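You operate a simulated robot arm through the tools that you are given. There is no shell and no other tool. Be economical: measure what you need, move in short steps, check, and stop when the job is done.

The job below is to be done with a simulated robot arm. You get a single attempt, and the scene is never put back.

## Task
Pull out the red-square drawer, open its valve and sponge its plaster clean, then shut both.
Fine: put the sponge back. Where these are worked on the way, their far stop is far enough and under half their travel is too little: red-square drawer. What is to be rubbed or washed off counts as gone when no trace of it is left.

Only the result counts: the job must be done as asked and must still hold three seconds after the hand-in. Knocking over, shifting, dropping, spilling or breaking anything else fails it.

## Robot
A 6-joint arm with a two-finger parallel gripper on a trunk, on a base that drives. Base frame: it is fixed to the floor where the robot stands at the start and does not move with it; the origin is under the middle of the robot, x ahead of it, y to its left, z up; the surface under the hand at the start is at about z = 0.891. Readings come in m, degrees, newtons and seconds.
Its first joint turns from -166.0 to 166.0 degrees. Places, roughly: green-ring drawer [0.9, 0.1, 1.2]; orange-ring drawer valve [0.7, 1.3, 1.2]; red-square drawer [0.9, -0.1, 1.2]; red-square drawer valve [0.7, -0.2, 1.2]; white-ring drawer valve [0.7, -0.3, 1.3]; yellow-square drawer [0.9, -1.1, 1.1]. Payload 3.91 kg.
Tool frame: the origin (TCP) lies between the finger pads and is the grasp point; the fingertips stand 0.03 m ahead of it; z points along the fingers, y is the line along which they close. Largest opening 0.11 m; finger width 0.02, thickness 0.01; the body of the gripper, 0.048 by 0.112 m, starts 0.055 m behind the TCP.
Orientation is told as [roll, pitch, yaw] about the base's x, y, z axes, in that order, counted from this pose: with the fingers straight down and closing along the base's y, the tool's x points along the base's -x, its y along +y and its z along -z.

## Interface
- The arm moves only by the tool drive_tool. Its argument "commands" is a list of rows, each an object (a shift or turn left out is 0, a gripper value left out holds the last) with "slide": the shift along the tool's x, y, z in units of 50 mm (1.0 is 50 mm), a list of three; "angular": the turn, a rotation vector about the tool's x, y, z in units of 5 degrees (1.0 is 5 degrees), a list of three; "gripper": the opening in per cent of the stroke, from 0 (shut) to 100 (fully open). In form: [{"slide": [x, y, z], "angular": [rx, ry, rz], "gripper": gripper}, ...]. A call has 1 to 12 rows; each row shifts and turns the commanded pose from where the row before left it, along the tool's axes as they then stand. A call with a number of a shift or a turn outside -1 to 1 is refused whole. A row lasts 0.2 s, in which the tool goes at most 0.05 m and 8.6 degrees; a call with a longer step from one row to the next is refused whole, and so is a gripper value outside its range. A pose out of reach is approached as far as the arm can. The call stops where the force on the tool passes 60 N (or 10 N more than at its start, if that is more) or the arm is blocked; 0.2 s more then pass. Each finger travels about 0.153 m/s and halts on what it meets, pressing with about 29 N; the grip force reading is that of the motor and also rises with nothing between the fingers. The clock runs only during rows and for 0.2 s after the last one: add rows that do not move to give the fingers time. It gives the time, the measured TCP pose, the force on the tool (base axes), the opening and the grip force at its end, in the units of the frame above (readings bear some noise), with the torque about the TCP (base axes, N m) and any sound that the robot's microphone picked up.
- Cameras (640 x 400 px; columns grow to the right, rows downward): "scene" is now at [0.2066, 0.1858, 1.4125]; the picture's right is [-0.53, -0.85, 0.00], its down [-0.12, 0.07, -0.99] and it looks along [0.84, -0.53, -0.14] (base axes); focal length 273 px, centre (320, 200). "wrist" rides on the gripper at [0.072, 0.017, -0.103] in the tool frame; the picture's right is [-0.23, 0.97, 0.00], its down [-0.76, -0.18, -0.62] and it looks along [-0.61, -0.14, 0.78] (tool axes); focal length 222 px, centre (320, 200). There is no depth. A picture from a camera that has moved, and an enlarged one, comes with that camera's place and axes in the base frame and with its lens.
- get_image(camera): a new picture of that camera. The clock stands still meanwhile.
- steer(legs): drives the robot by 1 to 6 legs, each [ahead, turn to the left] in m and degrees, along the robot's own axes; the way and the turn of a leg run together, so that a leg with both is an arc; at most 1.5 m and 180 degrees a leg. The arm and the cameras ride along, it lands a little off, and it stops where it bumps. It gives what a move gives.
- aim_head(pan, tilt): turns the head with the scene camera to pan (to the left, within 120 degrees either way) and tilt (down, from -29 to 69), counted from straight ahead of the robot. It gives what a move gives.
- zoom(camera, box): a new picture of the part [left, top, right, bottom] of that camera's present view, enlarged. The clock stands still meanwhile.
- finish_job(): hands the job in; it is judged then, once.

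Work in short steps. Places have to be worked out from the pictures, the camera data and where the tool is seen: move nearer, look again, correct. Check each grasp and each placing, and mend what went wrong. You have 120 turns and 90 pictures in all, those below and enlarged ones among them. Open the gripper and draw the arm clear of the work before you hand the job in, unless the task says otherwise; then end with one line.

The tools are called after "Request:" as a command line: name --argument value ..., lists and objects as JSON in quotes. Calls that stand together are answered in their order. drive_tool: Moves the arm, as the interface text tells. Its arguments: {"type":"object","properties":{"commands":{"type":"array"}},"required":["commands"]} The other tools are called the same way: steer (legs) drives the base; aim_head (pan, tilt) turns the head that bears the scene camera; get_image (camera) takes a picture; zoom (camera, box) takes an enlarged picture of a part of a camera's view; finish_job () hands the job in.

At the start:

```text
time_s: 0.0
position: [0.617, -0.1673, 1.4051]
tool_rot: [0.0, -0.2, 0.0]
ft_force: [-0.7, -0.9, 0.7]
ft_torque: [0.02, 0.01, -0.01]
grip_width: 0.1099
finger_force: 0.0
robot x, y, heading: [0.0022, -0.0023, -0.1]
head pan, tilt: [-32.2, 7.8]
```

scene: 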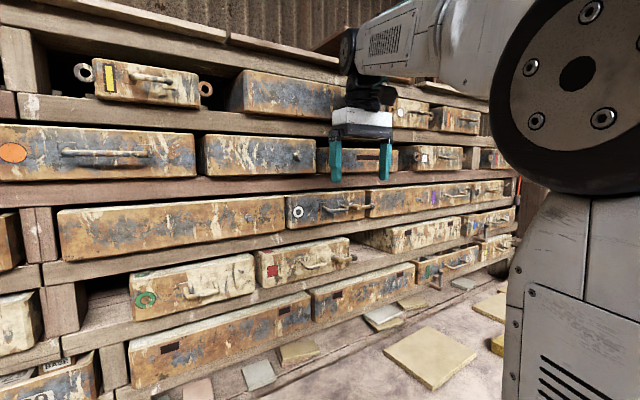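
wrist: 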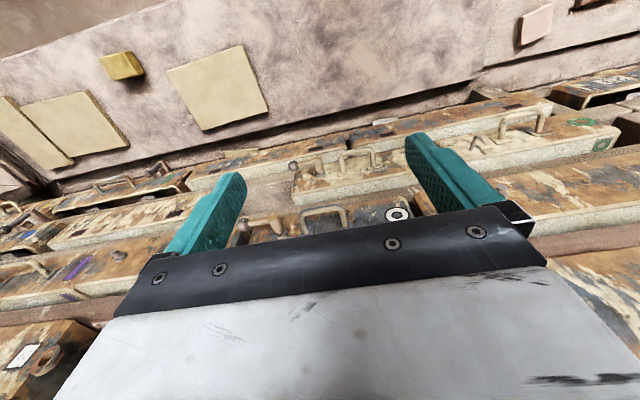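

I start by looking closer at the red-square drawer and the work surface with the sponge.

Request:
zoom --camera "scene" --box '[200, 180, 400, 305]'

Request:
zoom --camera "wrist" --box '[0, 0, 320, 200]'

Request:
aim_head --pan -32 --tilt 40

Request:
get_image --camera "scene"

```text
3.20 times, centred on (300, 242) of scene
camera zoom: at [0.2066, 0.1858, 1.4125], right [-0.53, -0.85, 0.0], down [-0.12, 0.07, -0.99], along [0.84, -0.53, -0.14], focal length 872 px, centre (384, 64)
```

zoom: 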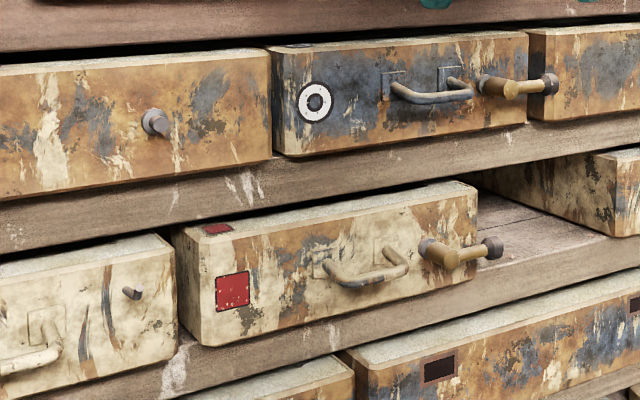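

```text
2.00 times, centred on (160, 100) of wrist
camera zoom: at [0.5447, -0.1514, 1.5075], right [0.23, 0.97, 0.0], down [0.76, -0.18, 0.63], along [0.61, -0.14, -0.78], focal length 444 px, centre (640, 400)
```

zoom: 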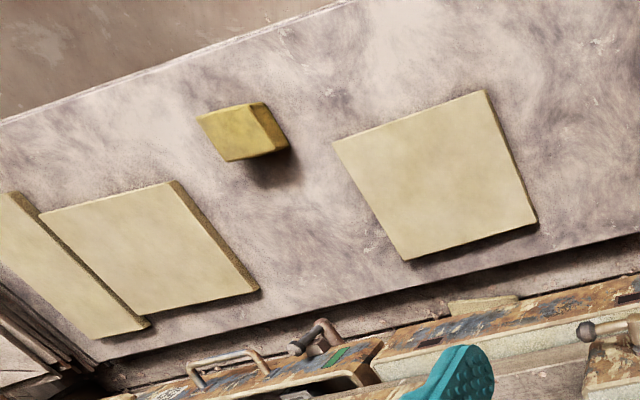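

```text
time_s: 1.0
position: [0.6185, -0.1687, 1.4046]
tool_rot: [0.0, -0.2, 0.0]
ft_force: [0.5, 0.1, 1.1]
ft_torque: [0.04, 0.0, 0.0]
grip_width: 0.11
finger_force: 0.1
robot x, y, heading: [-0.0005, -0.0013, -0.1]
head pan, tilt: [-32.0, 40.0]
```

```text
85 pictures are left
camera scene: at [0.2003, 0.1901, 1.3614], right [-0.53, -0.85, 0.0], down [-0.54, 0.34, -0.77], along [0.65, -0.41, -0.64], focal length 273 px, centre (320, 200)
```

scene: 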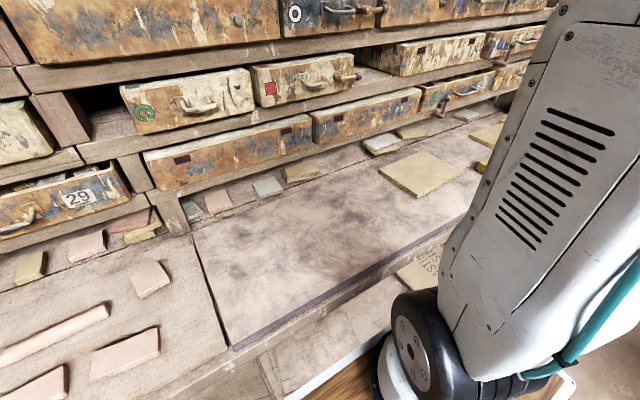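

The red-square drawer has a bail handle and a T-valve to its right. I zoom in on those and turn the head to see the sponge.

Request:
zoom --camera "scene" --box '[240, 45, 380, 132]'

Request:
aim_head --pan -60 --tilt 35

Request:
get_image --camera "scene"

```text
4.57 times, centred on (310, 88) of scene
camera zoom: at [0.2003, 0.1901, 1.3614], right [-0.53, -0.85, 0.0], down [-0.54, 0.34, -0.77], along [0.65, -0.41, -0.64], focal length 1246 px, centre (366, 710)
```

zoom: 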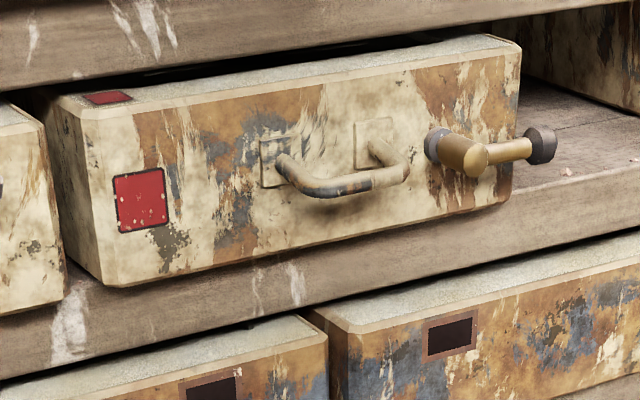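

```text
time_s: 1.9
position: [0.6174, -0.1679, 1.405]
tool_rot: [-0.1, -0.2, 0.0]
ft_force: [-0.2, 0.6, 0.8]
ft_torque: [0.04, 0.02, 0.03]
grip_width: 0.1101
finger_force: 0.0
robot x, y, heading: [-0.0018, 0.0024, -0.1]
head pan, tilt: [-60.0, 35.0]
```

```text
83 pictures are left
camera scene: at [0.1723, 0.1589, 1.3689], right [-0.87, -0.5, 0.0], down [-0.29, 0.5, -0.82], along [0.41, -0.71, -0.57], focal length 273 px, centre (320, 200)
```

scene: 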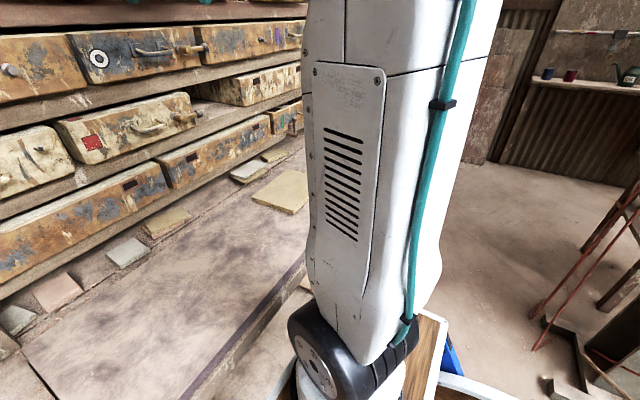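

The valve looks like a stem standing out of the drawer front, with a lever to the right. I turn the tool towards the drawers (fingers along +x) to see the front face-on.

Request:
drive_tool --commands '[{"angular": [0, -1, 0], "slide": [0.4, 0, 0]}, {"angular": [0, -1, 0], "slide": [0.4, 0, 0]}, {"angular": [0, -1, 0]}, {"angular": [0, -1, 0]}, {"angular": [0, -1, 0]}, {"angular": [0, -1, 0]}, {"angular": [0, -1, 0]}, {"angular": [0, -1, 0]}, {"angular": [0, -1, 0]}, {"angular": [0, -1, 0]}, {"angular": [0, -1, 0]}, {"angular": [0, -1, 0]}]'

Request:
get_image --camera "wrist"

```text
time_s: 4.5
position: [0.5779, -0.1695, 1.4035]
tool_rot: [0.1, -60.2, 0.0]
ft_force: [-0.2, -0.6, 0.1]
ft_torque: [0.01, 0.02, -0.02]
grip_width: 0.11
finger_force: 0.0
robot x, y, heading: [-0.0003, 0.0, 0.4]
head pan, tilt: [-60.0, 35.0]
```

```text
82 pictures are left
camera wrist: at [0.4518, -0.152, 1.3914], right [0.11, 0.97, 0.2], down [-0.16, -0.18, 0.97], along [0.98, -0.14, 0.14], focal length 222 px, centre (320, 200)
```

wrist: 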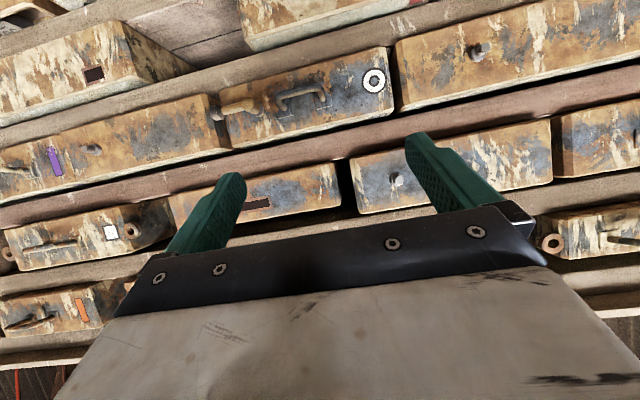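

The picture is upside down. I lower the tool to about z 1.25 and finish the tilt to horizontal.

Request:
drive_tool --commands '[{"slide": [0.69, 0, 0.4]}, {"slide": [0.69, 0, 0.4]}, {"slide": [0.69, 0, 0.4]}, {"slide": [0.69, 0, 0.4]}, {"angular": [0, -1, 0]}, {"angular": [0, -1, 0]}, {"angular": [0, -1, 0]}, {"angular": [0, -1, 0]}, {"angular": [0, -1, 0]}, {"angular": [0, -1, 0]}]'

Request:
get_image --camera "wrist"

Request:
aim_head --pan -20 --tilt 20

Request:
get_image --camera "scene"

```text
time_s: 6.7
position: [0.5908, -0.1816, 1.2665]
tool_rot: [-159.7, -89.8, 159.8]
ft_force: [-0.6, -0.2, 0.4]
ft_torque: [-0.01, -0.02, -0.01]
grip_width: 0.11
finger_force: 0.1
out of reach, approached as far as the arm can: row 9, 10
robot x, y, heading: [0.0009, 0.0013, -0.0]
head pan, tilt: [-60.0, 35.0]
```

```text
81 pictures are left
camera wrist: at [0.4877, -0.1648, 1.1934], right [0.0, 0.97, 0.23], down [-0.63, -0.18, 0.76], along [0.78, -0.14, 0.61], focal length 222 px, centre (320, 200)
```

wrist: 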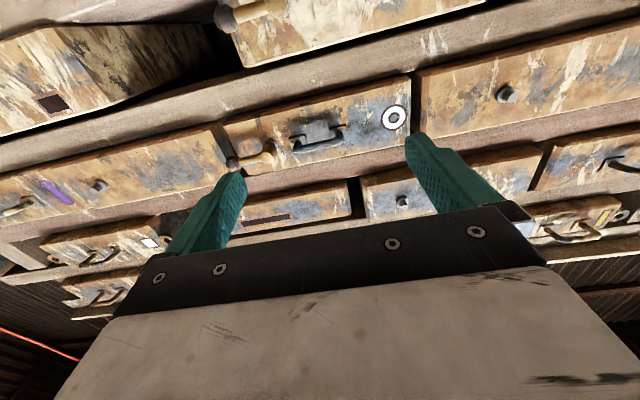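

```text
time_s: 7.8
position: [0.5912, -0.1821, 1.2662]
tool_rot: [161.1, -90.0, -161.0]
ft_force: [-0.9, -0.2, 0.2]
ft_torque: [0.01, -0.01, 0.0]
grip_width: 0.11
finger_force: 0.0
robot x, y, heading: [0.0018, 0.0003, -0.2]
head pan, tilt: [-20.0, 20.0]
```

```text
80 pictures are left
camera scene: at [0.2157, 0.2033, 1.3927], right [-0.34, -0.94, 0.0], down [-0.32, 0.12, -0.94], along [0.88, -0.32, -0.34], focal length 273 px, centre (320, 200)
```

scene: 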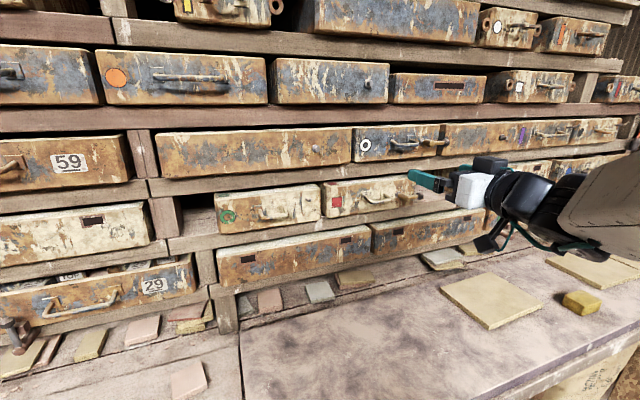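

The near reach limit shows at x≈0.59 with the tool horizontal, so I'll want the base further back. First I zoom on the drawer and on the sponge.

Request:
zoom --camera "scene" --box '[300, 120, 460, 220]'

Request:
zoom --camera "scene" --box '[480, 240, 640, 340]'

```text
4.00 times, centred on (380, 170) of scene
camera zoom: at [0.2157, 0.2033, 1.3927], right [-0.34, -0.94, 0.0], down [-0.32, 0.12, -0.94], along [0.88, -0.32, -0.34], focal length 1090 px, centre (80, 320)
```

zoom: 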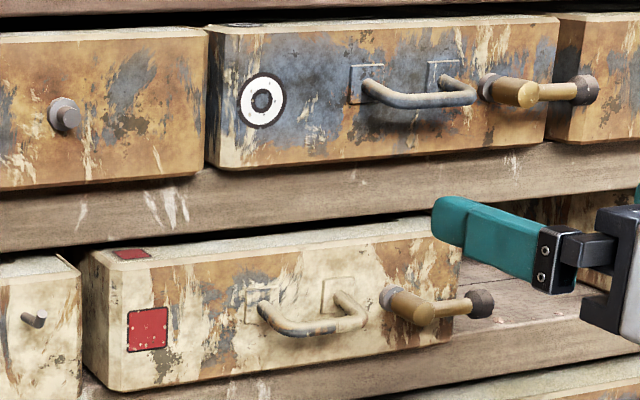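

```text
4.00 times, centred on (560, 290) of scene
camera zoom: at [0.2157, 0.2033, 1.3927], right [-0.34, -0.94, 0.0], down [-0.32, 0.12, -0.94], along [0.88, -0.32, -0.34], focal length 1090 px, centre (-640, -160)
```

zoom: 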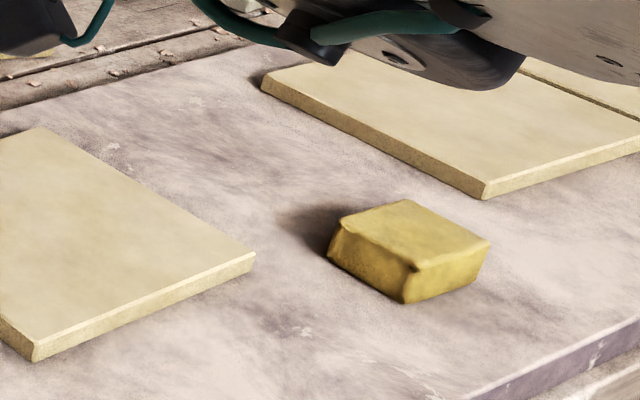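

Stem points at me, lever points right (-y) with a dark knob. I back the base 0.18 m to gain pulling room, then look with both cameras.

Request:
steer --legs '[[-0.18, 0]]'

Request:
drive_tool --commands '[{"slide": [1, 0, 0]}, {"slide": [1, 0, 0]}, {"slide": [0.5, 0, 0]}]'

Request:
get_image --camera "wrist"

Request:
get_image --camera "scene"

```text
time_s: 9.3
position: [0.4125, -0.1822, 1.2663]
tool_rot: [173.3, -89.9, -173.3]
ft_force: [-1.0, -0.4, -0.4]
ft_torque: [0.01, 0.05, 0.01]
grip_width: 0.11
finger_force: 0.0
robot x, y, heading: [-0.1789, 0.0012, 0.2]
head pan, tilt: [-20.0, 20.0]
```

```text
time_s: 10.1
position: [0.4566, -0.226, 1.1913]
tool_rot: [-172.2, -89.8, 172.2]
ft_force: [0.3, 0.4, 0.1]
ft_torque: [-0.02, 0.0, -0.02]
grip_width: 0.1099
finger_force: 0.1
out of reach, approached as far as the arm can: row 1, 2, 3
robot x, y, heading: [-0.1762, -0.001, 0.0]
head pan, tilt: [-20.0, 20.0]
```

```text
77 pictures are left
camera wrist: at [0.3533, -0.2097, 1.1183], right [0.0, 0.97, 0.23], down [-0.62, -0.18, 0.76], along [0.78, -0.14, 0.61], focal length 222 px, centre (320, 200)
```

wrist: 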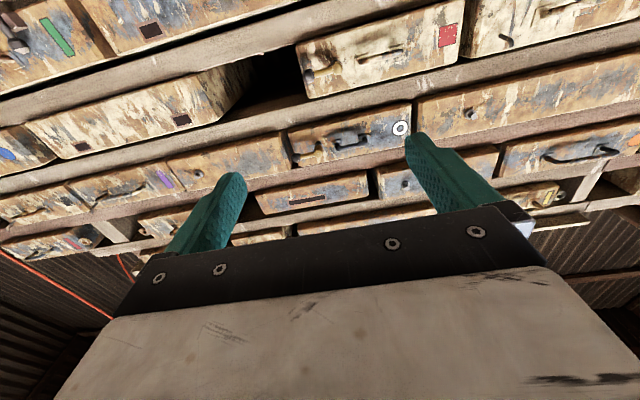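

```text
76 pictures are left
camera scene: at [0.0363, 0.2037, 1.3927], right [-0.34, -0.94, 0.0], down [-0.32, 0.12, -0.94], along [0.88, -0.32, -0.34], focal length 273 px, centre (320, 200)
```

scene: 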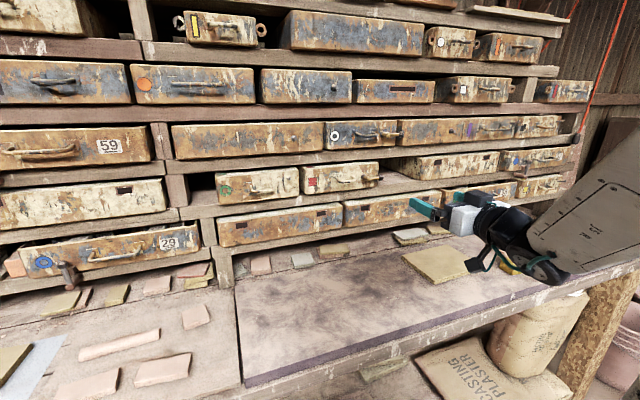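

I enlarge the drawer in both views to triangulate handle and valve.

Request:
zoom --camera "wrist" --box '[290, 0, 480, 119]'

Request:
zoom --camera "scene" --box '[290, 145, 410, 220]'

```text
3.36 times, centred on (385, 60) of wrist
camera zoom: at [0.3533, -0.2097, 1.1183], right [0.0, 0.97, 0.23], down [-0.62, -0.18, 0.76], along [0.78, -0.14, 0.61], focal length 747 px, centre (102, 672)
```

zoom: 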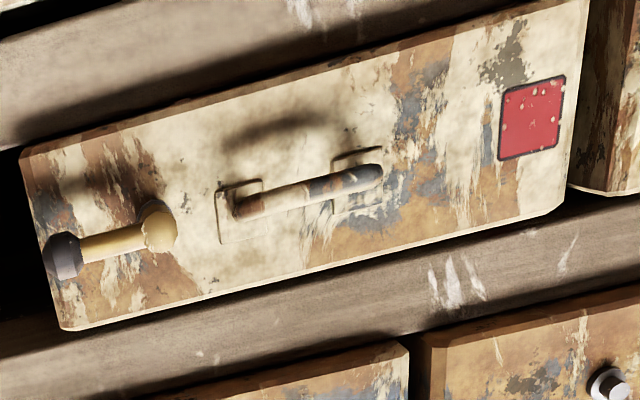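

```text
5.33 times, centred on (350, 182) of scene
camera zoom: at [0.0363, 0.2037, 1.3927], right [-0.34, -0.94, 0.0], down [-0.32, 0.12, -0.94], along [0.88, -0.32, -0.34], focal length 1454 px, centre (160, 293)
```

zoom: 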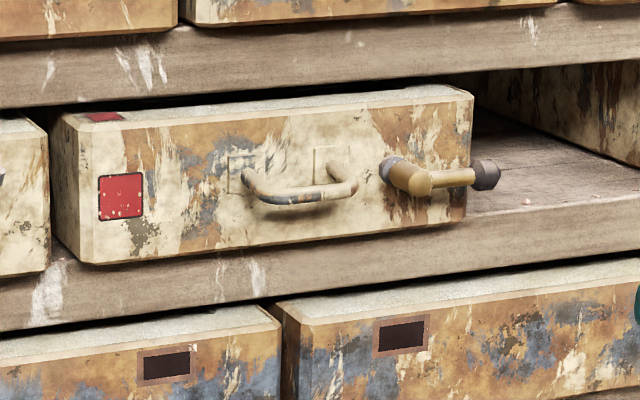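

Triangulation: handle bar ≈ (0.73, -0.132, 1.175); valve hub ≈ (0.713, -0.196, 1.175), lever knob ≈ (0.713, -0.238, 1.175). I roll the tool 90° so the fingers close vertically, moving slightly forward.

Request:
drive_tool --commands '[{"slide": [0, 0, 1], "gripper": 60}, {"angular": [0, 0, 1]}, {"angular": [0, 0, 1]}, {"angular": [0, 0, 1]}, {"angular": [0, 0, 1]}, {"angular": [0, 0, 1]}, {"angular": [0, 0, 1]}, {"angular": [0, 0, 1]}, {"angular": [0, 0, 1]}, {"angular": [0, 0, 1]}]'

Request:
drive_tool --commands '[{"angular": [0, 0, 1]}, {"angular": [0, 0, 1]}, {"angular": [0, 0, 1]}, {"angular": [0, 0, 1]}, {"angular": [0, 0, 1]}, {"angular": [0, 0, 1]}, {"angular": [0, 0, 1]}, {"angular": [0, 0, 1]}, {"angular": [0, 0, 1]}]'

Request:
get_image --camera "wrist"

```text
time_s: 12.3
position: [0.5059, -0.2245, 1.1904]
tool_rot: [90.1, -45.0, -90.0]
ft_force: [0.7, -0.8, 0.1]
ft_torque: [0.0, -0.04, 0.0]
grip_width: 0.0661
finger_force: 0.1
robot x, y, heading: [-0.1788, 0.0053, 0.1]
head pan, tilt: [-20.0, 20.0]
```

```text
time_s: 14.3
position: [0.5061, -0.2244, 1.1906]
tool_rot: [90.0, 0.1, -90.0]
ft_force: [-0.9, 0.2, 0.6]
ft_torque: [0.02, 0.03, 0.0]
grip_width: 0.066
finger_force: 0.0
robot x, y, heading: [-0.1783, 0.0, -0.2]
head pan, tilt: [-20.0, 20.0]
```

```text
73 pictures are left
camera wrist: at [0.4028, -0.1534, 1.2067], right [0.0, -0.23, 0.97], down [-0.62, -0.76, -0.18], along [0.78, -0.6, -0.14], focal length 222 px, centre (320, 200)
```

wrist: 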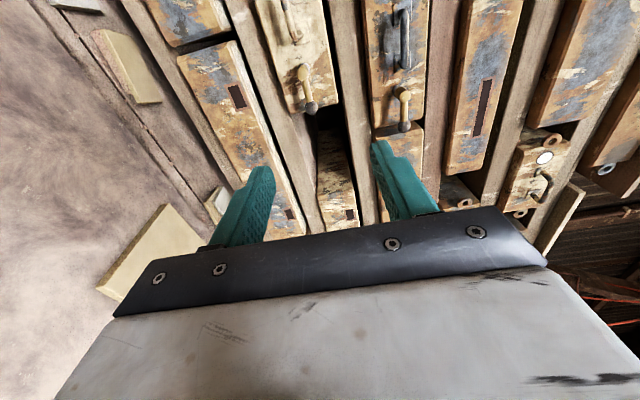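

Now tool x=+y, y=+z, z=+x of the base. I move to a pre-grasp 7 cm ahead of the handle and look.

Request:
drive_tool --commands '[{"slide": [0.61, -0.1, 0.2]}, {"slide": [0.62, -0.1, 0.5]}, {"slide": [0.62, -0.11, 0.6]}, {"slide": [0, 0, 0.8]}, {"slide": [0, 0, 0.9]}]'

Request:
get_image --camera "wrist"

Request:
zoom --camera "scene" --box '[270, 130, 430, 230]'

```text
time_s: 15.5
position: [0.6592, -0.1321, 1.175]
tool_rot: [90.1, 0.0, -89.9]
ft_force: [-0.7, -0.2, -0.1]
ft_torque: [-0.02, 0.05, -0.02]
grip_width: 0.066
finger_force: 0.1
robot x, y, heading: [-0.1771, -0.0015, 0.1]
head pan, tilt: [-20.0, 20.0]
```

```text
72 pictures are left
camera wrist: at [0.5563, -0.0606, 1.1913], right [0.0, -0.23, 0.97], down [-0.62, -0.76, -0.18], along [0.78, -0.61, -0.14], focal length 222 px, centre (320, 200)
```

wrist: 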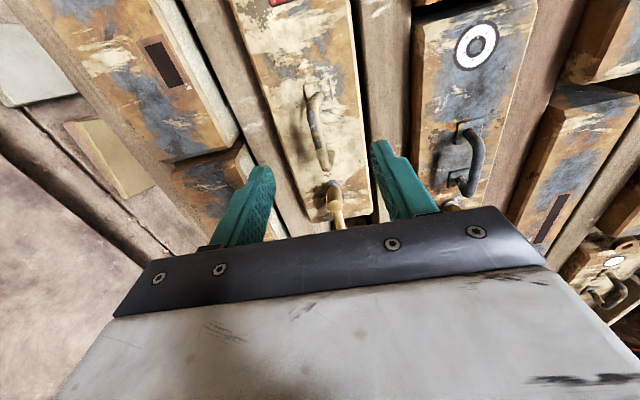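

```text
4.00 times, centred on (350, 180) of scene
camera zoom: at [0.036, 0.2035, 1.3928], right [-0.34, -0.94, 0.0], down [-0.32, 0.12, -0.94], along [0.88, -0.32, -0.34], focal length 1090 px, centre (200, 280)
```

zoom: 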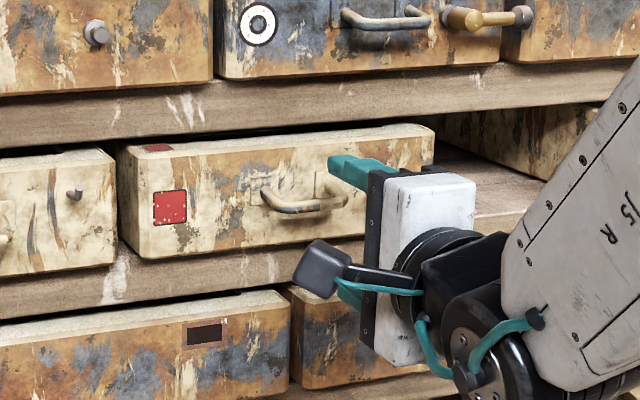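

Bar confirmed at y≈-0.128, z≈1.176, x≈0.73. I advance and close on it.

Request:
drive_tool --commands '[{"slide": [0.06, 0.03, 0.45]}, {"slide": [0, 0, 0.45]}, {"slide": [0, 0, 0.45]}, {"gripper": 0}, {"gripper": 0}, {"gripper": 0}]'

Request:
get_image --camera "wrist"

```text
time_s: 16.9
position: [0.722, -0.1298, 1.1757]
tool_rot: [90.0, 0.0, -89.9]
ft_force: [-54.8, -0.7, -8.3]
ft_torque: [-0.17, 0.01, 0.55]
grip_width: 0.0087
finger_force: 45.0
robot x, y, heading: [-0.1782, -0.0009, 0.2]
head pan, tilt: [-20.0, 20.0]
```

```text
70 pictures are left
camera wrist: at [0.6178, -0.0581, 1.1916], right [0.0, -0.23, 0.97], down [-0.62, -0.76, -0.18], along [0.78, -0.61, -0.14], focal length 222 px, centre (320, 200)
```

wrist: 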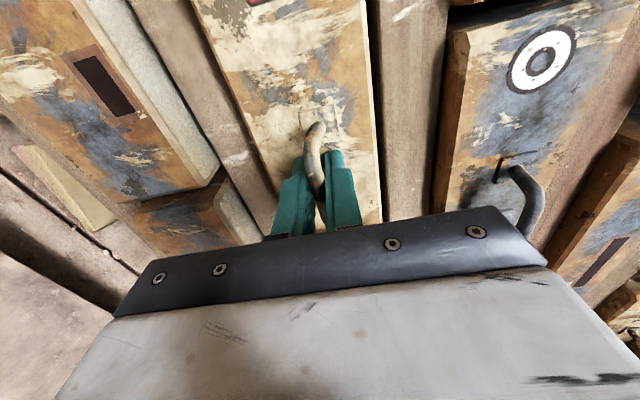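

Gripped bar (8.7 mm), tips pressing on the face. I ease back and pull gently.

Request:
drive_tool --commands '[{"slide": [0, 0, -0.1]}, {"slide": [0, 0, -0.2]}, {"slide": [0, 0, -0.2]}, {"slide": [0, 0, -0.2]}, {"slide": [0, 0, -0.2]}]'

```text
time_s: 18.1
position: [0.6763, -0.1301, 1.1754]
tool_rot: [89.8, -0.1, -89.9]
ft_force: [5.4, -5.5, -24.0]
ft_torque: [-0.04, -0.05, 0.36]
grip_width: 0.0089
finger_force: 45.0
robot x, y, heading: [-0.1787, -0.0014, 0.1]
head pan, tilt: [-20.0, 20.0]
```

The drawer follows with little force. I keep pulling.

Request:
drive_tool --commands '[{"slide": [0, 0, -0.25]}, {"slide": [0, 0, -0.25]}, {"slide": [0, 0, -0.25]}, {"slide": [0, 0, -0.25]}, {"slide": [0, 0, -0.25]}, {"slide": [0, 0, -0.25]}]'

Request:
get_image --camera "scene"

```text
time_s: 19.5
position: [0.6062, -0.1302, 1.175]
tool_rot: [90.2, -0.1, -89.9]
ft_force: [10.0, -3.8, -24.3]
ft_torque: [-0.08, -0.04, -0.2]
grip_width: 0.0083
finger_force: 45.3
robot x, y, heading: [-0.1765, 0.0011, 0.0]
head pan, tilt: [-20.0, 20.0]
```

```text
69 pictures are left
camera scene: at [0.0379, 0.203, 1.3925], right [-0.34, -0.94, 0.0], down [-0.32, 0.12, -0.94], along [0.88, -0.32, -0.34], focal length 273 px, centre (320, 200)
```

scene: 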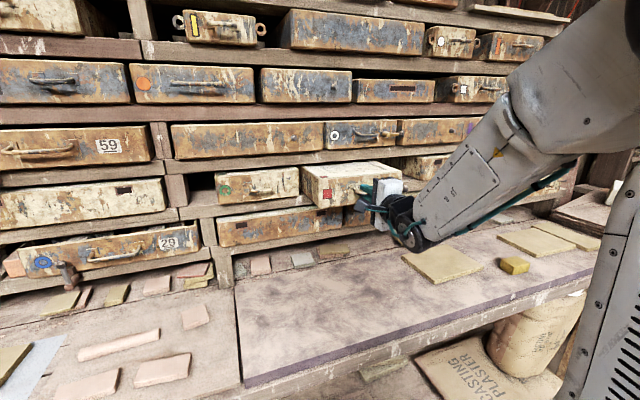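

It's out about 0.12 m; the top of the block looks like plaster. I continue pulling towards the stop.

Request:
drive_tool --commands '[{"slide": [0, 0, -0.25]}, {"slide": [0, 0, -0.25]}, {"slide": [0, 0, -0.25]}, {"slide": [0, 0, -0.25]}, {"slide": [0, 0, -0.25]}, {"slide": [0, 0, -0.25]}]'

Request:
zoom --camera "scene" --box '[270, 140, 430, 240]'

```text
time_s: 20.9
position: [0.5282, -0.1298, 1.1771]
tool_rot: [90.1, 0.0, -89.8]
ft_force: [0.0, -0.8, -1.1]
ft_torque: [0.01, -0.02, 0.0]
grip_width: 0.0001
finger_force: 37.4
robot x, y, heading: [-0.1801, -0.0037, -0.1]
head pan, tilt: [-20.0, 20.0]
```

```text
4.00 times, centred on (350, 190) of scene
camera zoom: at [0.0364, 0.2032, 1.3927], right [-0.34, -0.94, 0.0], down [-0.32, 0.12, -0.94], along [0.88, -0.32, -0.34], focal length 1090 px, centre (200, 240)
```

zoom: 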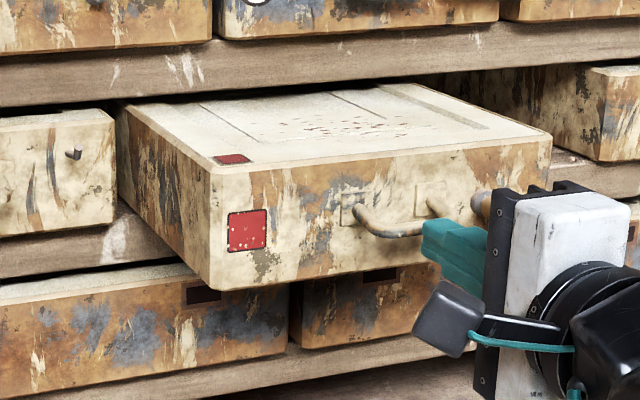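

The fingers slipped off at about x 0.60 — likely the stop. The drawer's top shows a plaster panel with reddish specks. I back off, open the fingers, and view the front and valve.

Request:
drive_tool --commands '[{"slide": [0, 0, -0.5]}, {"slide": [-0.6, 0, 0], "gripper": 50}, {"slide": [-0.6, 0, 0], "gripper": 50}, {"slide": [-0.6, 0, 0], "gripper": 50}, {}]'

Request:
get_image --camera "wrist"

Request:
zoom --camera "scene" --box '[270, 140, 430, 240]'

```text
time_s: 22.1
position: [0.5206, -0.2273, 1.1859]
tool_rot: [90.1, 0.0, -90.0]
ft_force: [-0.5, 0.0, -0.4]
ft_torque: [0.02, 0.03, 0.01]
grip_width: 0.0551
finger_force: 0.1
out of reach, approached as far as the arm can: row 1
robot x, y, heading: [-0.1786, 0.0007, 0.2]
head pan, tilt: [-20.0, 20.0]
```

```text
67 pictures are left
camera wrist: at [0.4169, -0.1565, 1.2019], right [0.0, -0.23, 0.97], down [-0.62, -0.76, -0.18], along [0.78, -0.6, -0.14], focal length 222 px, centre (320, 200)
```

wrist: 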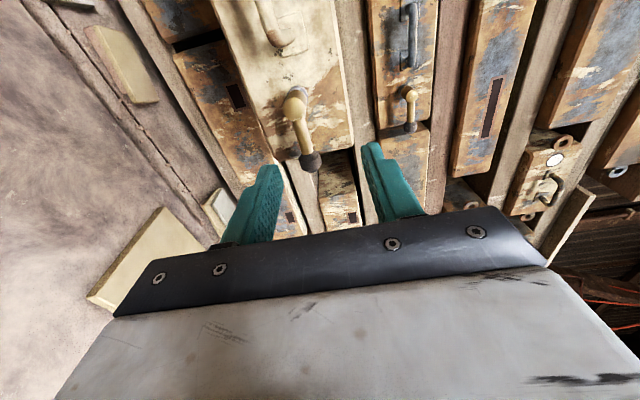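

```text
4.00 times, centred on (350, 190) of scene
camera zoom: at [0.0366, 0.2034, 1.3927], right [-0.34, -0.94, 0.0], down [-0.32, 0.12, -0.94], along [0.88, -0.32, -0.34], focal length 1090 px, centre (200, 240)
```

zoom: 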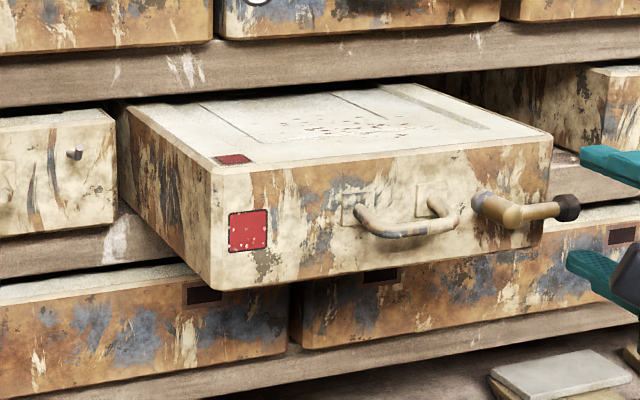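

Valve hub now ≈ (0.56, -0.19, 1.18), knob at y≈-0.233. I advance onto the lever between hub and knob and look before closing.

Request:
drive_tool --commands '[{"slide": [0.25, -0.16, 0.3]}, {"slide": [0, 0, 0.4]}, {}]'

Request:
get_image --camera "wrist"

Request:
zoom --camera "scene" --box '[350, 150, 446, 210]'

```text
time_s: 22.9
position: [0.555, -0.2138, 1.179]
tool_rot: [90.1, 0.1, -89.9]
ft_force: [-0.5, 0.4, 0.0]
ft_torque: [0.0, 0.01, 0.02]
grip_width: 0.0549
finger_force: 0.1
robot x, y, heading: [-0.1776, -0.0, -0.1]
head pan, tilt: [-20.0, 20.0]
```

```text
65 pictures are left
camera wrist: at [0.4521, -0.1427, 1.1955], right [0.0, -0.23, 0.97], down [-0.62, -0.76, -0.18], along [0.78, -0.61, -0.14], focal length 222 px, centre (320, 200)
```

wrist: 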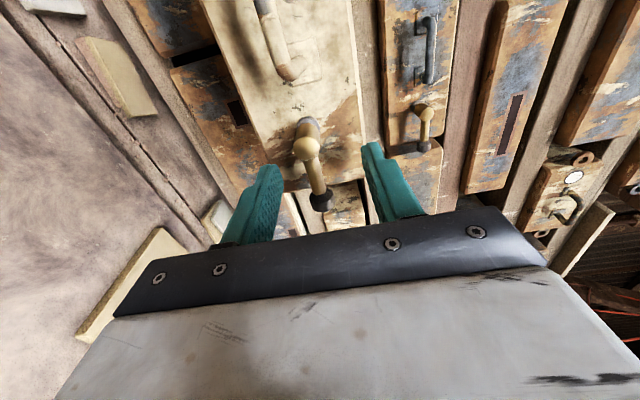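

```text
6.67 times, centred on (398, 180) of scene
camera zoom: at [0.0366, 0.2033, 1.3927], right [-0.34, -0.94, 0.0], down [-0.32, 0.12, -0.94], along [0.88, -0.32, -0.34], focal length 1817 px, centre (-200, 333)
```

zoom: 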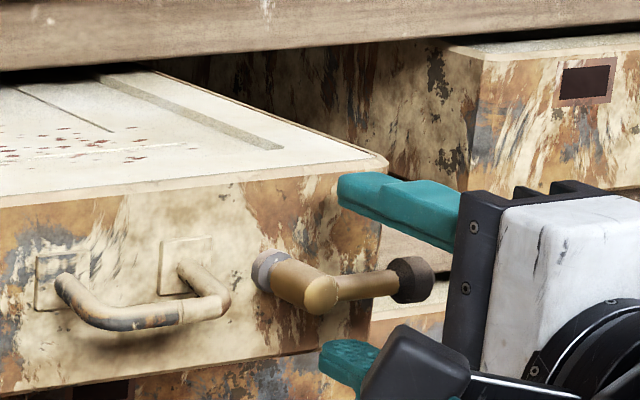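

Lever matches the TCP (x≈0.57, knob y≈-0.236). I move 8 mm deeper and close on the lever.

Request:
drive_tool --commands '[{"slide": [0, -0.05, 0.16]}, {"gripper": 0}, {"gripper": 0}, {"gripper": 0}]'

Request:
get_image --camera "wrist"

Request:
zoom --camera "scene" --box '[350, 150, 446, 210]'

```text
time_s: 23.9
position: [0.5635, -0.2143, 1.1748]
tool_rot: [89.8, 0.0, -89.9]
ft_force: [-4.4, 0.2, -13.5]
ft_torque: [-0.2, 0.18, -0.16]
grip_width: 0.0092
finger_force: 45.5
robot x, y, heading: [-0.1744, -0.0022, 0.0]
head pan, tilt: [-20.0, 20.0]
```

```text
63 pictures are left
camera wrist: at [0.4602, -0.1428, 1.1919], right [0.0, -0.23, 0.97], down [-0.62, -0.76, -0.18], along [0.78, -0.61, -0.14], focal length 222 px, centre (320, 200)
```

wrist: 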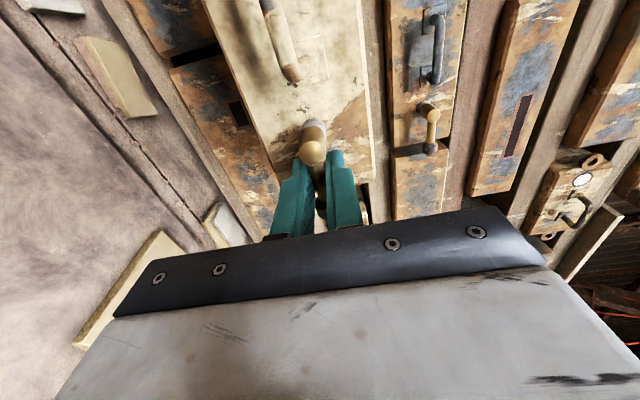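

```text
6.67 times, centred on (398, 180) of scene
camera zoom: at [0.0369, 0.2032, 1.3927], right [-0.34, -0.94, 0.0], down [-0.32, 0.12, -0.94], along [0.88, -0.32, -0.34], focal length 1817 px, centre (-200, 333)
```

zoom: 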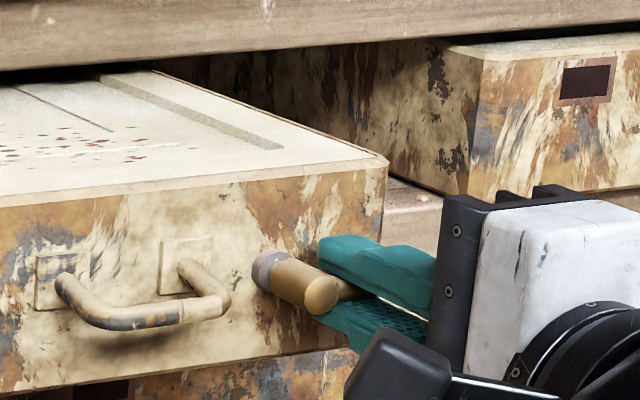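

Lever is gripped (9.2 mm). I try 15° counter-clockwise (lever up) about the hub, ~21 mm pivot arm, and watch the torque.

Request:
drive_tool --commands '[{"slide": [0, 0.037, 0], "angular": [0, 0, -1]}, {"slide": [0, 0.037, 0], "angular": [0, 0, -1]}, {"slide": [0, 0.037, 0], "angular": [0, 0, -1]}]'

```text
time_s: 24.7
position: [0.5649, -0.2129, 1.1801]
tool_rot: [89.8, -15.0, -89.9]
ft_force: [1.7, 5.8, -24.4]
ft_torque: [-0.38, 0.26, -0.15]
grip_width: 0.0095
finger_force: 45.0
robot x, y, heading: [-0.1764, -0.002, 0.1]
head pan, tilt: [-20.0, 20.0]
```

It follows with modest force; continuing the turn another 30°.

Request:
drive_tool --commands '[{"slide": [0, 0.037, 0], "angular": [0, 0, -1]}, {"slide": [0, 0.037, 0], "angular": [0, 0, -1]}, {"slide": [0, 0.037, 0], "angular": [0, 0, -1]}, {"slide": [0, 0.037, 0], "angular": [0, 0, -1]}, {"slide": [0, 0.037, 0], "angular": [0, 0, -1]}, {"slide": [0, 0.037, 0], "angular": [0, 0, -1]}]'

Request:
zoom --camera "scene" --box '[350, 150, 446, 210]'

```text
time_s: 26.1
position: [0.5622, -0.2103, 1.1879]
tool_rot: [89.7, -44.9, -89.7]
ft_force: [-2.4, 6.9, -45.7]
ft_torque: [-0.51, 0.71, 0.23]
grip_width: 0.0095
finger_force: 45.3
robot x, y, heading: [-0.1802, 0.0001, 0.1]
head pan, tilt: [-20.0, 20.0]
```

```text
6.67 times, centred on (398, 180) of scene
camera zoom: at [0.038, 0.2032, 1.3925], right [-0.34, -0.94, 0.0], down [-0.32, 0.12, -0.94], along [0.88, -0.32, -0.34], focal length 1817 px, centre (-200, 333)
```

zoom: 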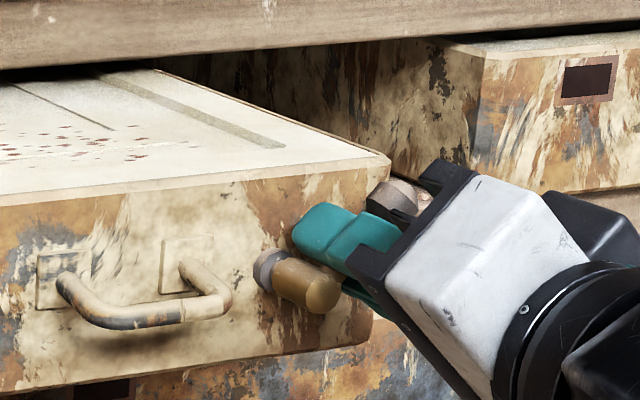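

The lever is at 45° and moving; there's a downward load, so I ease down 2 mm while continuing 45° more.

Request:
drive_tool --commands '[{"slide": [0.03, 0, 0], "angular": [0, 0, -1]}, {"slide": [0.03, 0.03, 0], "angular": [0, 0, -1]}, {"slide": [0, 0.037, 0], "angular": [0, 0, -1]}, {"slide": [0, 0.037, 0], "angular": [0, 0, -1]}, {"slide": [0, 0.037, 0], "angular": [0, 0, -1]}, {"slide": [0, 0.037, 0], "angular": [0, 0, -1]}]'

Request:
zoom --camera "scene" --box '[350, 150, 446, 210]'

```text
time_s: 27.5
position: [0.5639, -0.2016, 1.1941]
tool_rot: [90.1, -75.0, -90.2]
ft_force: [-15.9, -9.0, -23.3]
ft_torque: [-0.26, 0.2, -0.13]
grip_width: 0.0091
finger_force: 44.2
robot x, y, heading: [-0.1769, 0.0008, 0.0]
head pan, tilt: [-20.0, 20.0]
```

```text
6.67 times, centred on (398, 180) of scene
camera zoom: at [0.0367, 0.2026, 1.3928], right [-0.34, -0.94, 0.0], down [-0.32, 0.12, -0.94], along [0.88, -0.32, -0.34], focal length 1817 px, centre (-200, 333)
```

zoom: 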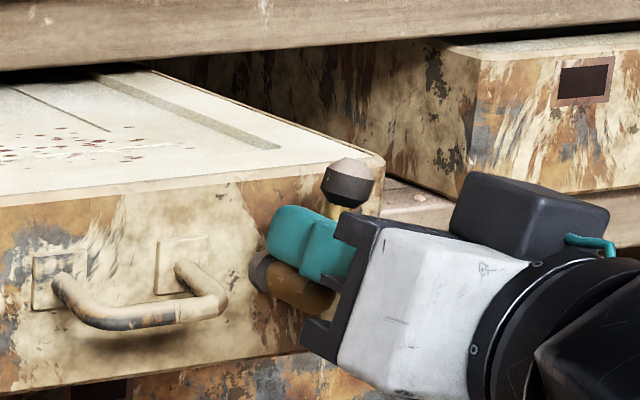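

Lever is ~75°, still turning freely; I go on to 90° and beyond until I feel a stop.

Request:
drive_tool --commands '[{"slide": [0, 0.037, -0.03], "angular": [0, 0, -1]}, {"slide": [0, 0.037, 0], "angular": [0, 0, -1]}, {"slide": [0, 0.037, 0], "angular": [0, 0, -1]}]'

Request:
drive_tool --commands '[{"slide": [0, 0.037, 0], "angular": [0, 0, -1]}, {"slide": [0, 0.037, 0], "angular": [0, 0, -1]}]'

Request:
zoom --camera "scene" --box '[270, 120, 446, 230]'

```text
time_s: 28.3
position: [0.5639, -0.1956, 1.1936]
tool_rot: [-179.6, -90.0, 179.6]
ft_force: [5.2, -15.2, -21.7]
ft_torque: [-0.01, 0.06, -0.2]
grip_width: 0.0091
finger_force: 44.9
robot x, y, heading: [-0.177, -0.0025, 0.1]
head pan, tilt: [-20.0, 20.0]
```

```text
time_s: 28.9
position: [0.5652, -0.1958, 1.1945]
tool_rot: [-90.8, -80.1, 90.7]
ft_force: [18.0, -48.5, -12.0]
ft_torque: [1.12, 0.35, -0.63]
grip_width: 0.0122
finger_force: 45.1
robot x, y, heading: [-0.1824, -0.0014, 0.1]
head pan, tilt: [-20.0, 20.0]
```

```text
3.64 times, centred on (358, 175) of scene
camera zoom: at [0.0386, 0.1998, 1.393], right [-0.34, -0.94, 0.0], down [-0.32, 0.12, -0.94], along [0.88, -0.32, -0.34], focal length 991 px, centre (182, 291)
```

zoom: 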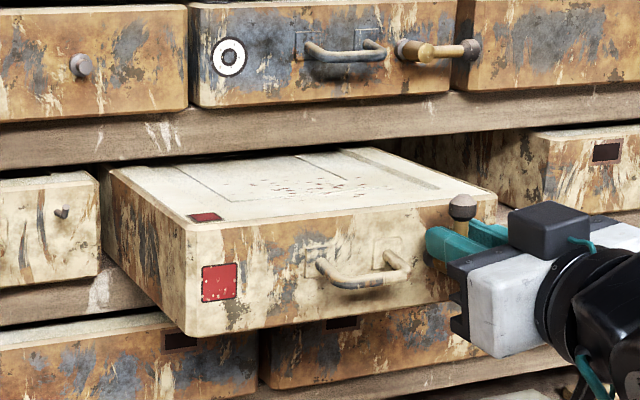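

A clear stop at 90° (torque 1.1 N·m): the valve is open. I undo the overtwist, release and back off.

Request:
drive_tool --commands '[{"slide": [0, -0.037, 0], "angular": [0, 0, 1]}, {"slide": [0, -0.037, 0], "angular": [0, 0, 1]}, {"gripper": 40}, {"gripper": 40}, {"slide": [0, 0, -0.4]}, {"slide": [0, 0, -0.4]}, {"slide": [0, 0, -0.4]}]'

Request:
zoom --camera "scene" --box '[270, 120, 446, 230]'

```text
time_s: 30.5
position: [0.5022, -0.1944, 1.1923]
tool_rot: [152.2, -89.9, -152.0]
ft_force: [-0.6, -0.1, -1.0]
ft_torque: [0.0, 0.0, -0.04]
grip_width: 0.044
finger_force: 0.1
robot x, y, heading: [-0.1803, 0.0016, 0.1]
head pan, tilt: [-20.0, 20.0]
```

```text
3.64 times, centred on (358, 175) of scene
camera zoom: at [0.0368, 0.2031, 1.3927], right [-0.34, -0.94, 0.0], down [-0.32, 0.12, -0.94], along [0.88, -0.32, -0.34], focal length 991 px, centre (182, 291)
```

zoom: 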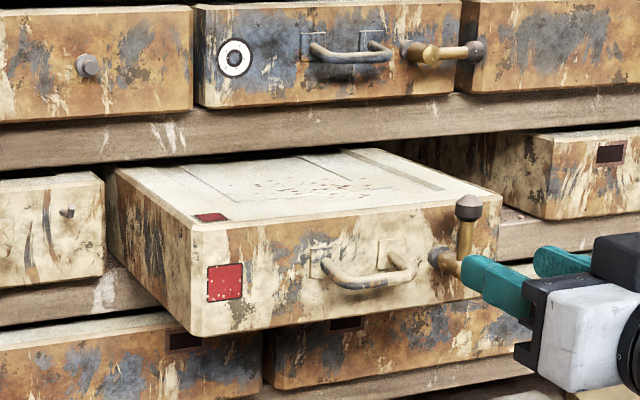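

Valve is up and open. To be certain the drawer is at its far stop, I re-roll the tool and tug on the handle again.

Request:
drive_tool --commands '[{"angular": [0, 0, 1]}, {"angular": [0, 0, 1]}, {"angular": [0, 0, 1]}, {"angular": [0, 0, 1]}, {"angular": [0, 0, 1]}, {"angular": [0, 0, 1]}, {"angular": [0, 0, 1]}, {"angular": [0, 0, 1]}, {"angular": [0, 0, 1]}, {"angular": [0, 0, 1]}, {"angular": [0, 0, 1]}, {"angular": [0, 0, 1]}]'

Request:
drive_tool --commands '[{"angular": [0, 0, 1]}, {"angular": [0, 0, 1]}, {"angular": [0, 0, 1]}, {"angular": [0, 0, 1]}, {"angular": [0, 0, 1]}, {"angular": [0, 0, 1]}, {"slide": [0.5, -0.16, 0]}, {"slide": [0.5, -0.16, 0]}, {"slide": [0.28, 0, 0.4]}, {"slide": [0, 0, 0.4]}]'

Request:
get_image --camera "wrist"

```text
time_s: 33.1
position: [0.5024, -0.193, 1.1955]
tool_rot: [90.1, -29.9, -90.0]
ft_force: [-0.2, 0.0, 1.0]
ft_torque: [-0.05, -0.01, -0.01]
grip_width: 0.0441
finger_force: 0.1
robot x, y, heading: [-0.1784, -0.0028, -0.1]
head pan, tilt: [-20.0, 20.0]
```

```text
time_s: 35.3
position: [0.5561, -0.1373, 1.1886]
tool_rot: [90.1, 0.0, -90.0]
ft_force: [0.6, -0.8, 0.4]
ft_torque: [-0.01, -0.01, -0.01]
grip_width: 0.0439
finger_force: 0.0
out of reach, approached as far as the arm can: row 8
robot x, y, heading: [-0.1793, -0.0033, 0.2]
head pan, tilt: [-20.0, 20.0]
```

```text
57 pictures are left
camera wrist: at [0.4527, -0.0649, 1.2034], right [0.0, -0.23, 0.97], down [-0.62, -0.76, -0.18], along [0.78, -0.61, -0.14], focal length 222 px, centre (320, 200)
```

wrist: 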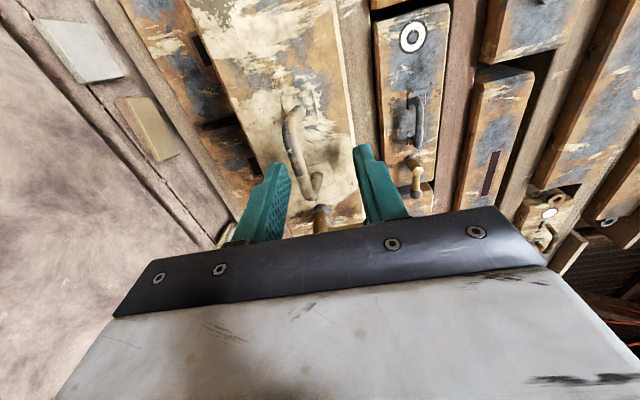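

Bar at ≈(0.589, -0.13, 1.174). I move on, grip and tug in small steps.

Request:
drive_tool --commands '[{"slide": [0.14, -0.28, 0]}, {"slide": [0, 0, 0.5]}, {"gripper": 0}, {"gripper": 0}, {"gripper": 0}]'

Request:
drive_tool --commands '[{"slide": [0, 0, -0.1]}, {"slide": [0, 0, -0.1]}, {"slide": [0, 0, -0.1]}]'

```text
time_s: 36.5
position: [0.5782, -0.1303, 1.1756]
tool_rot: [90.5, 0.2, -89.9]
ft_force: [-2.9, -1.9, 35.5]
ft_torque: [0.03, 0.08, -0.08]
grip_width: 0.0084
finger_force: 44.6
robot x, y, heading: [-0.1768, 0.0048, 0.2]
head pan, tilt: [-20.0, 20.0]
```

```text
time_s: 37.2
position: [0.5701, -0.13, 1.1751]
tool_rot: [90.3, 0.0, -89.9]
ft_force: [19.2, -1.2, -4.1]
ft_torque: [0.07, 0.04, -0.01]
grip_width: 0.0086
finger_force: 44.4
robot x, y, heading: [-0.1785, -0.0003, 0.0]
head pan, tilt: [-20.0, 20.0]
stopped in row 3: the force on the tool passed its limit at 67 N (the readings are from after the stop); the commanded pose is now the measured one
```

A hard stop (67 N) — the drawer is at its far end. I release, back off and swing right towards the sponge.

Request:
drive_tool --commands '[{"gripper": 50}, {"gripper": 50}, {"slide": [0, 0, -0.5]}, {"slide": [0, 0, -0.6]}, {"slide": [-0.8, 0.2, 0]}, {"slide": [-0.8, 0.2, 0]}, {"slide": [-0.8, 0.2, 0]}, {"slide": [-0.8, 0.2, 0]}, {"slide": [-0.8, 0.2, 0]}, {"slide": [-0.8, 0.2, 0]}, {"slide": [-0.8, 0.2, 0]}]'

Request:
drive_tool --commands '[{"angular": [1, 0, 0]}, {"angular": [1, 0, 0]}, {"angular": [1, 0, 0]}, {"angular": [1, 0, 0]}, {"angular": [1, 0, 0]}, {"angular": [1, 0, 0]}, {"angular": [1, 0, 0]}, {"angular": [1, 0, 0]}, {"angular": [1, 0, 0]}]'

Request:
drive_tool --commands '[{"angular": [1, 0, 0]}, {"angular": [1, 0, 0]}, {"angular": [1, 0, 0]}, {"angular": [1, 0, 0]}, {"angular": [1, 0, 0]}, {"angular": [1, 0, 0]}, {"angular": [1, 0, 0]}, {"angular": [1, 0, 0]}, {"angular": [1, 0, 0], "gripper": 90}]'

Request:
get_image --camera "wrist"

Request:
get_image --camera "scene"

```text
time_s: 39.6
position: [0.5251, -0.4131, 1.2532]
tool_rot: [90.4, 0.0, -89.8]
ft_force: [-0.1, 0.2, 0.5]
ft_torque: [-0.03, 0.02, -0.04]
grip_width: 0.0549
finger_force: 0.0
out of reach, approached as far as the arm can: row 4
robot x, y, heading: [-0.1763, 0.0025, 0.1]
head pan, tilt: [-20.0, 20.0]
```

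```text
time_s: 41.6
position: [0.5237, -0.4142, 1.2515]
tool_rot: [45.3, -0.1, -89.8]
ft_force: [0.7, 0.4, -0.7]
ft_torque: [0.01, 0.02, 0.02]
grip_width: 0.0553
finger_force: 0.0
robot x, y, heading: [-0.1772, -0.0007, 0.2]
head pan, tilt: [-20.0, 20.0]
```

```text
time_s: 43.6
position: [0.523, -0.4139, 1.2528]
tool_rot: [0.4, -0.1, -89.9]
ft_force: [0.1, 0.6, 0.6]
ft_torque: [0.01, -0.02, 0.0]
grip_width: 0.0989
finger_force: 0.1
robot x, y, heading: [-0.1766, -0.003, -0.1]
head pan, tilt: [-20.0, 20.0]
```

```text
56 pictures are left
camera wrist: at [0.5401, -0.3425, 1.355], right [0.97, -0.23, 0.01], down [-0.18, -0.76, 0.62], along [-0.14, -0.61, -0.78], focal length 222 px, centre (320, 200)
```

wrist: 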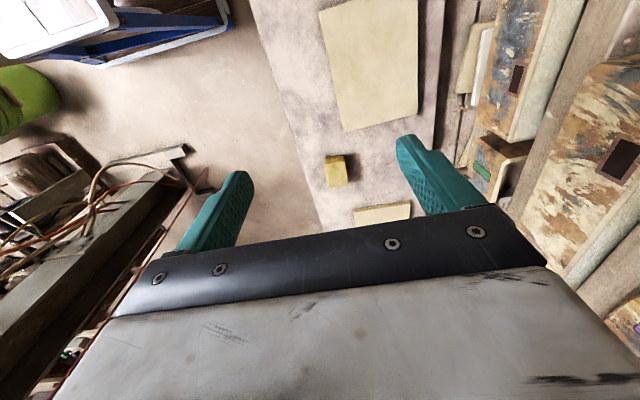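

```text
55 pictures are left
camera scene: at [0.0369, 0.2031, 1.3928], right [-0.34, -0.94, 0.0], down [-0.32, 0.12, -0.94], along [0.88, -0.32, -0.34], focal length 273 px, centre (320, 200)
```

scene: 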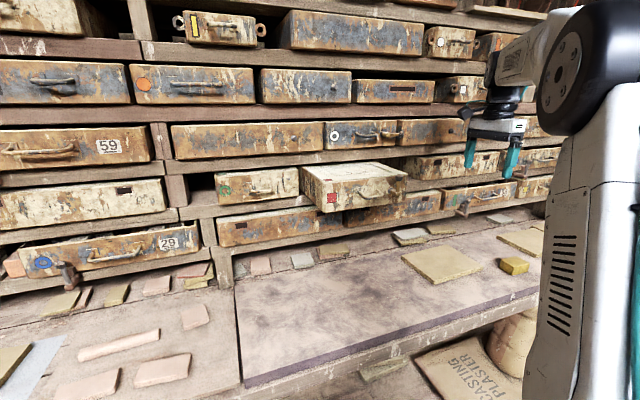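

Sponge centre computes to ≈(0.515, -0.612), consistent with the earlier estimate. I enlarge it for orientation.

Request:
zoom --camera "wrist" --box '[280, 130, 392, 200]'

Request:
zoom --camera "scene" --box '[470, 235, 550, 285]'

```text
5.71 times, centred on (336, 165) of wrist
camera zoom: at [0.5401, -0.3425, 1.355], right [0.97, -0.23, 0.01], down [-0.18, -0.76, 0.62], along [-0.14, -0.61, -0.78], focal length 1269 px, centre (229, 400)
```

zoom: 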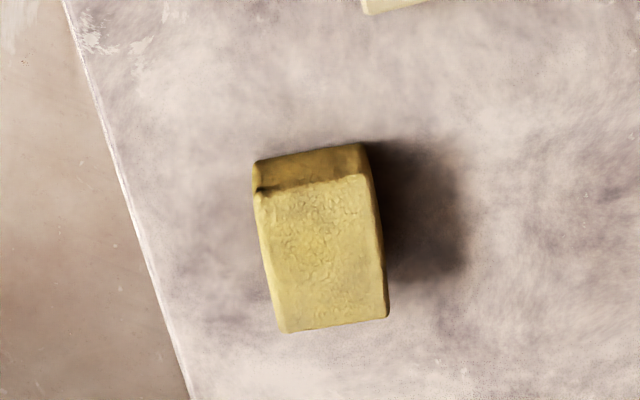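

```text
8.00 times, centred on (510, 260) of scene
camera zoom: at [0.0369, 0.2031, 1.3928], right [-0.34, -0.94, 0.0], down [-0.32, 0.12, -0.94], along [0.88, -0.32, -0.34], focal length 2181 px, centre (-1200, -280)
```

zoom: 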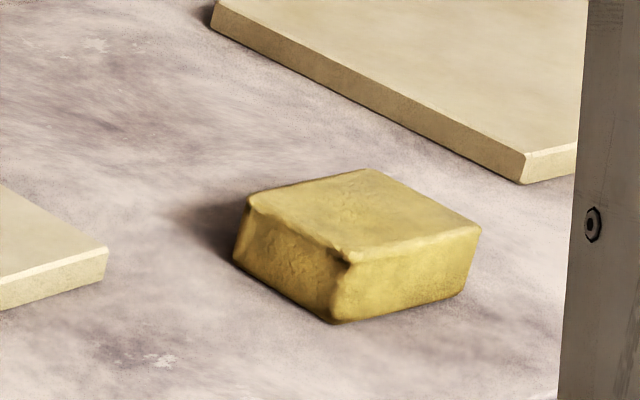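

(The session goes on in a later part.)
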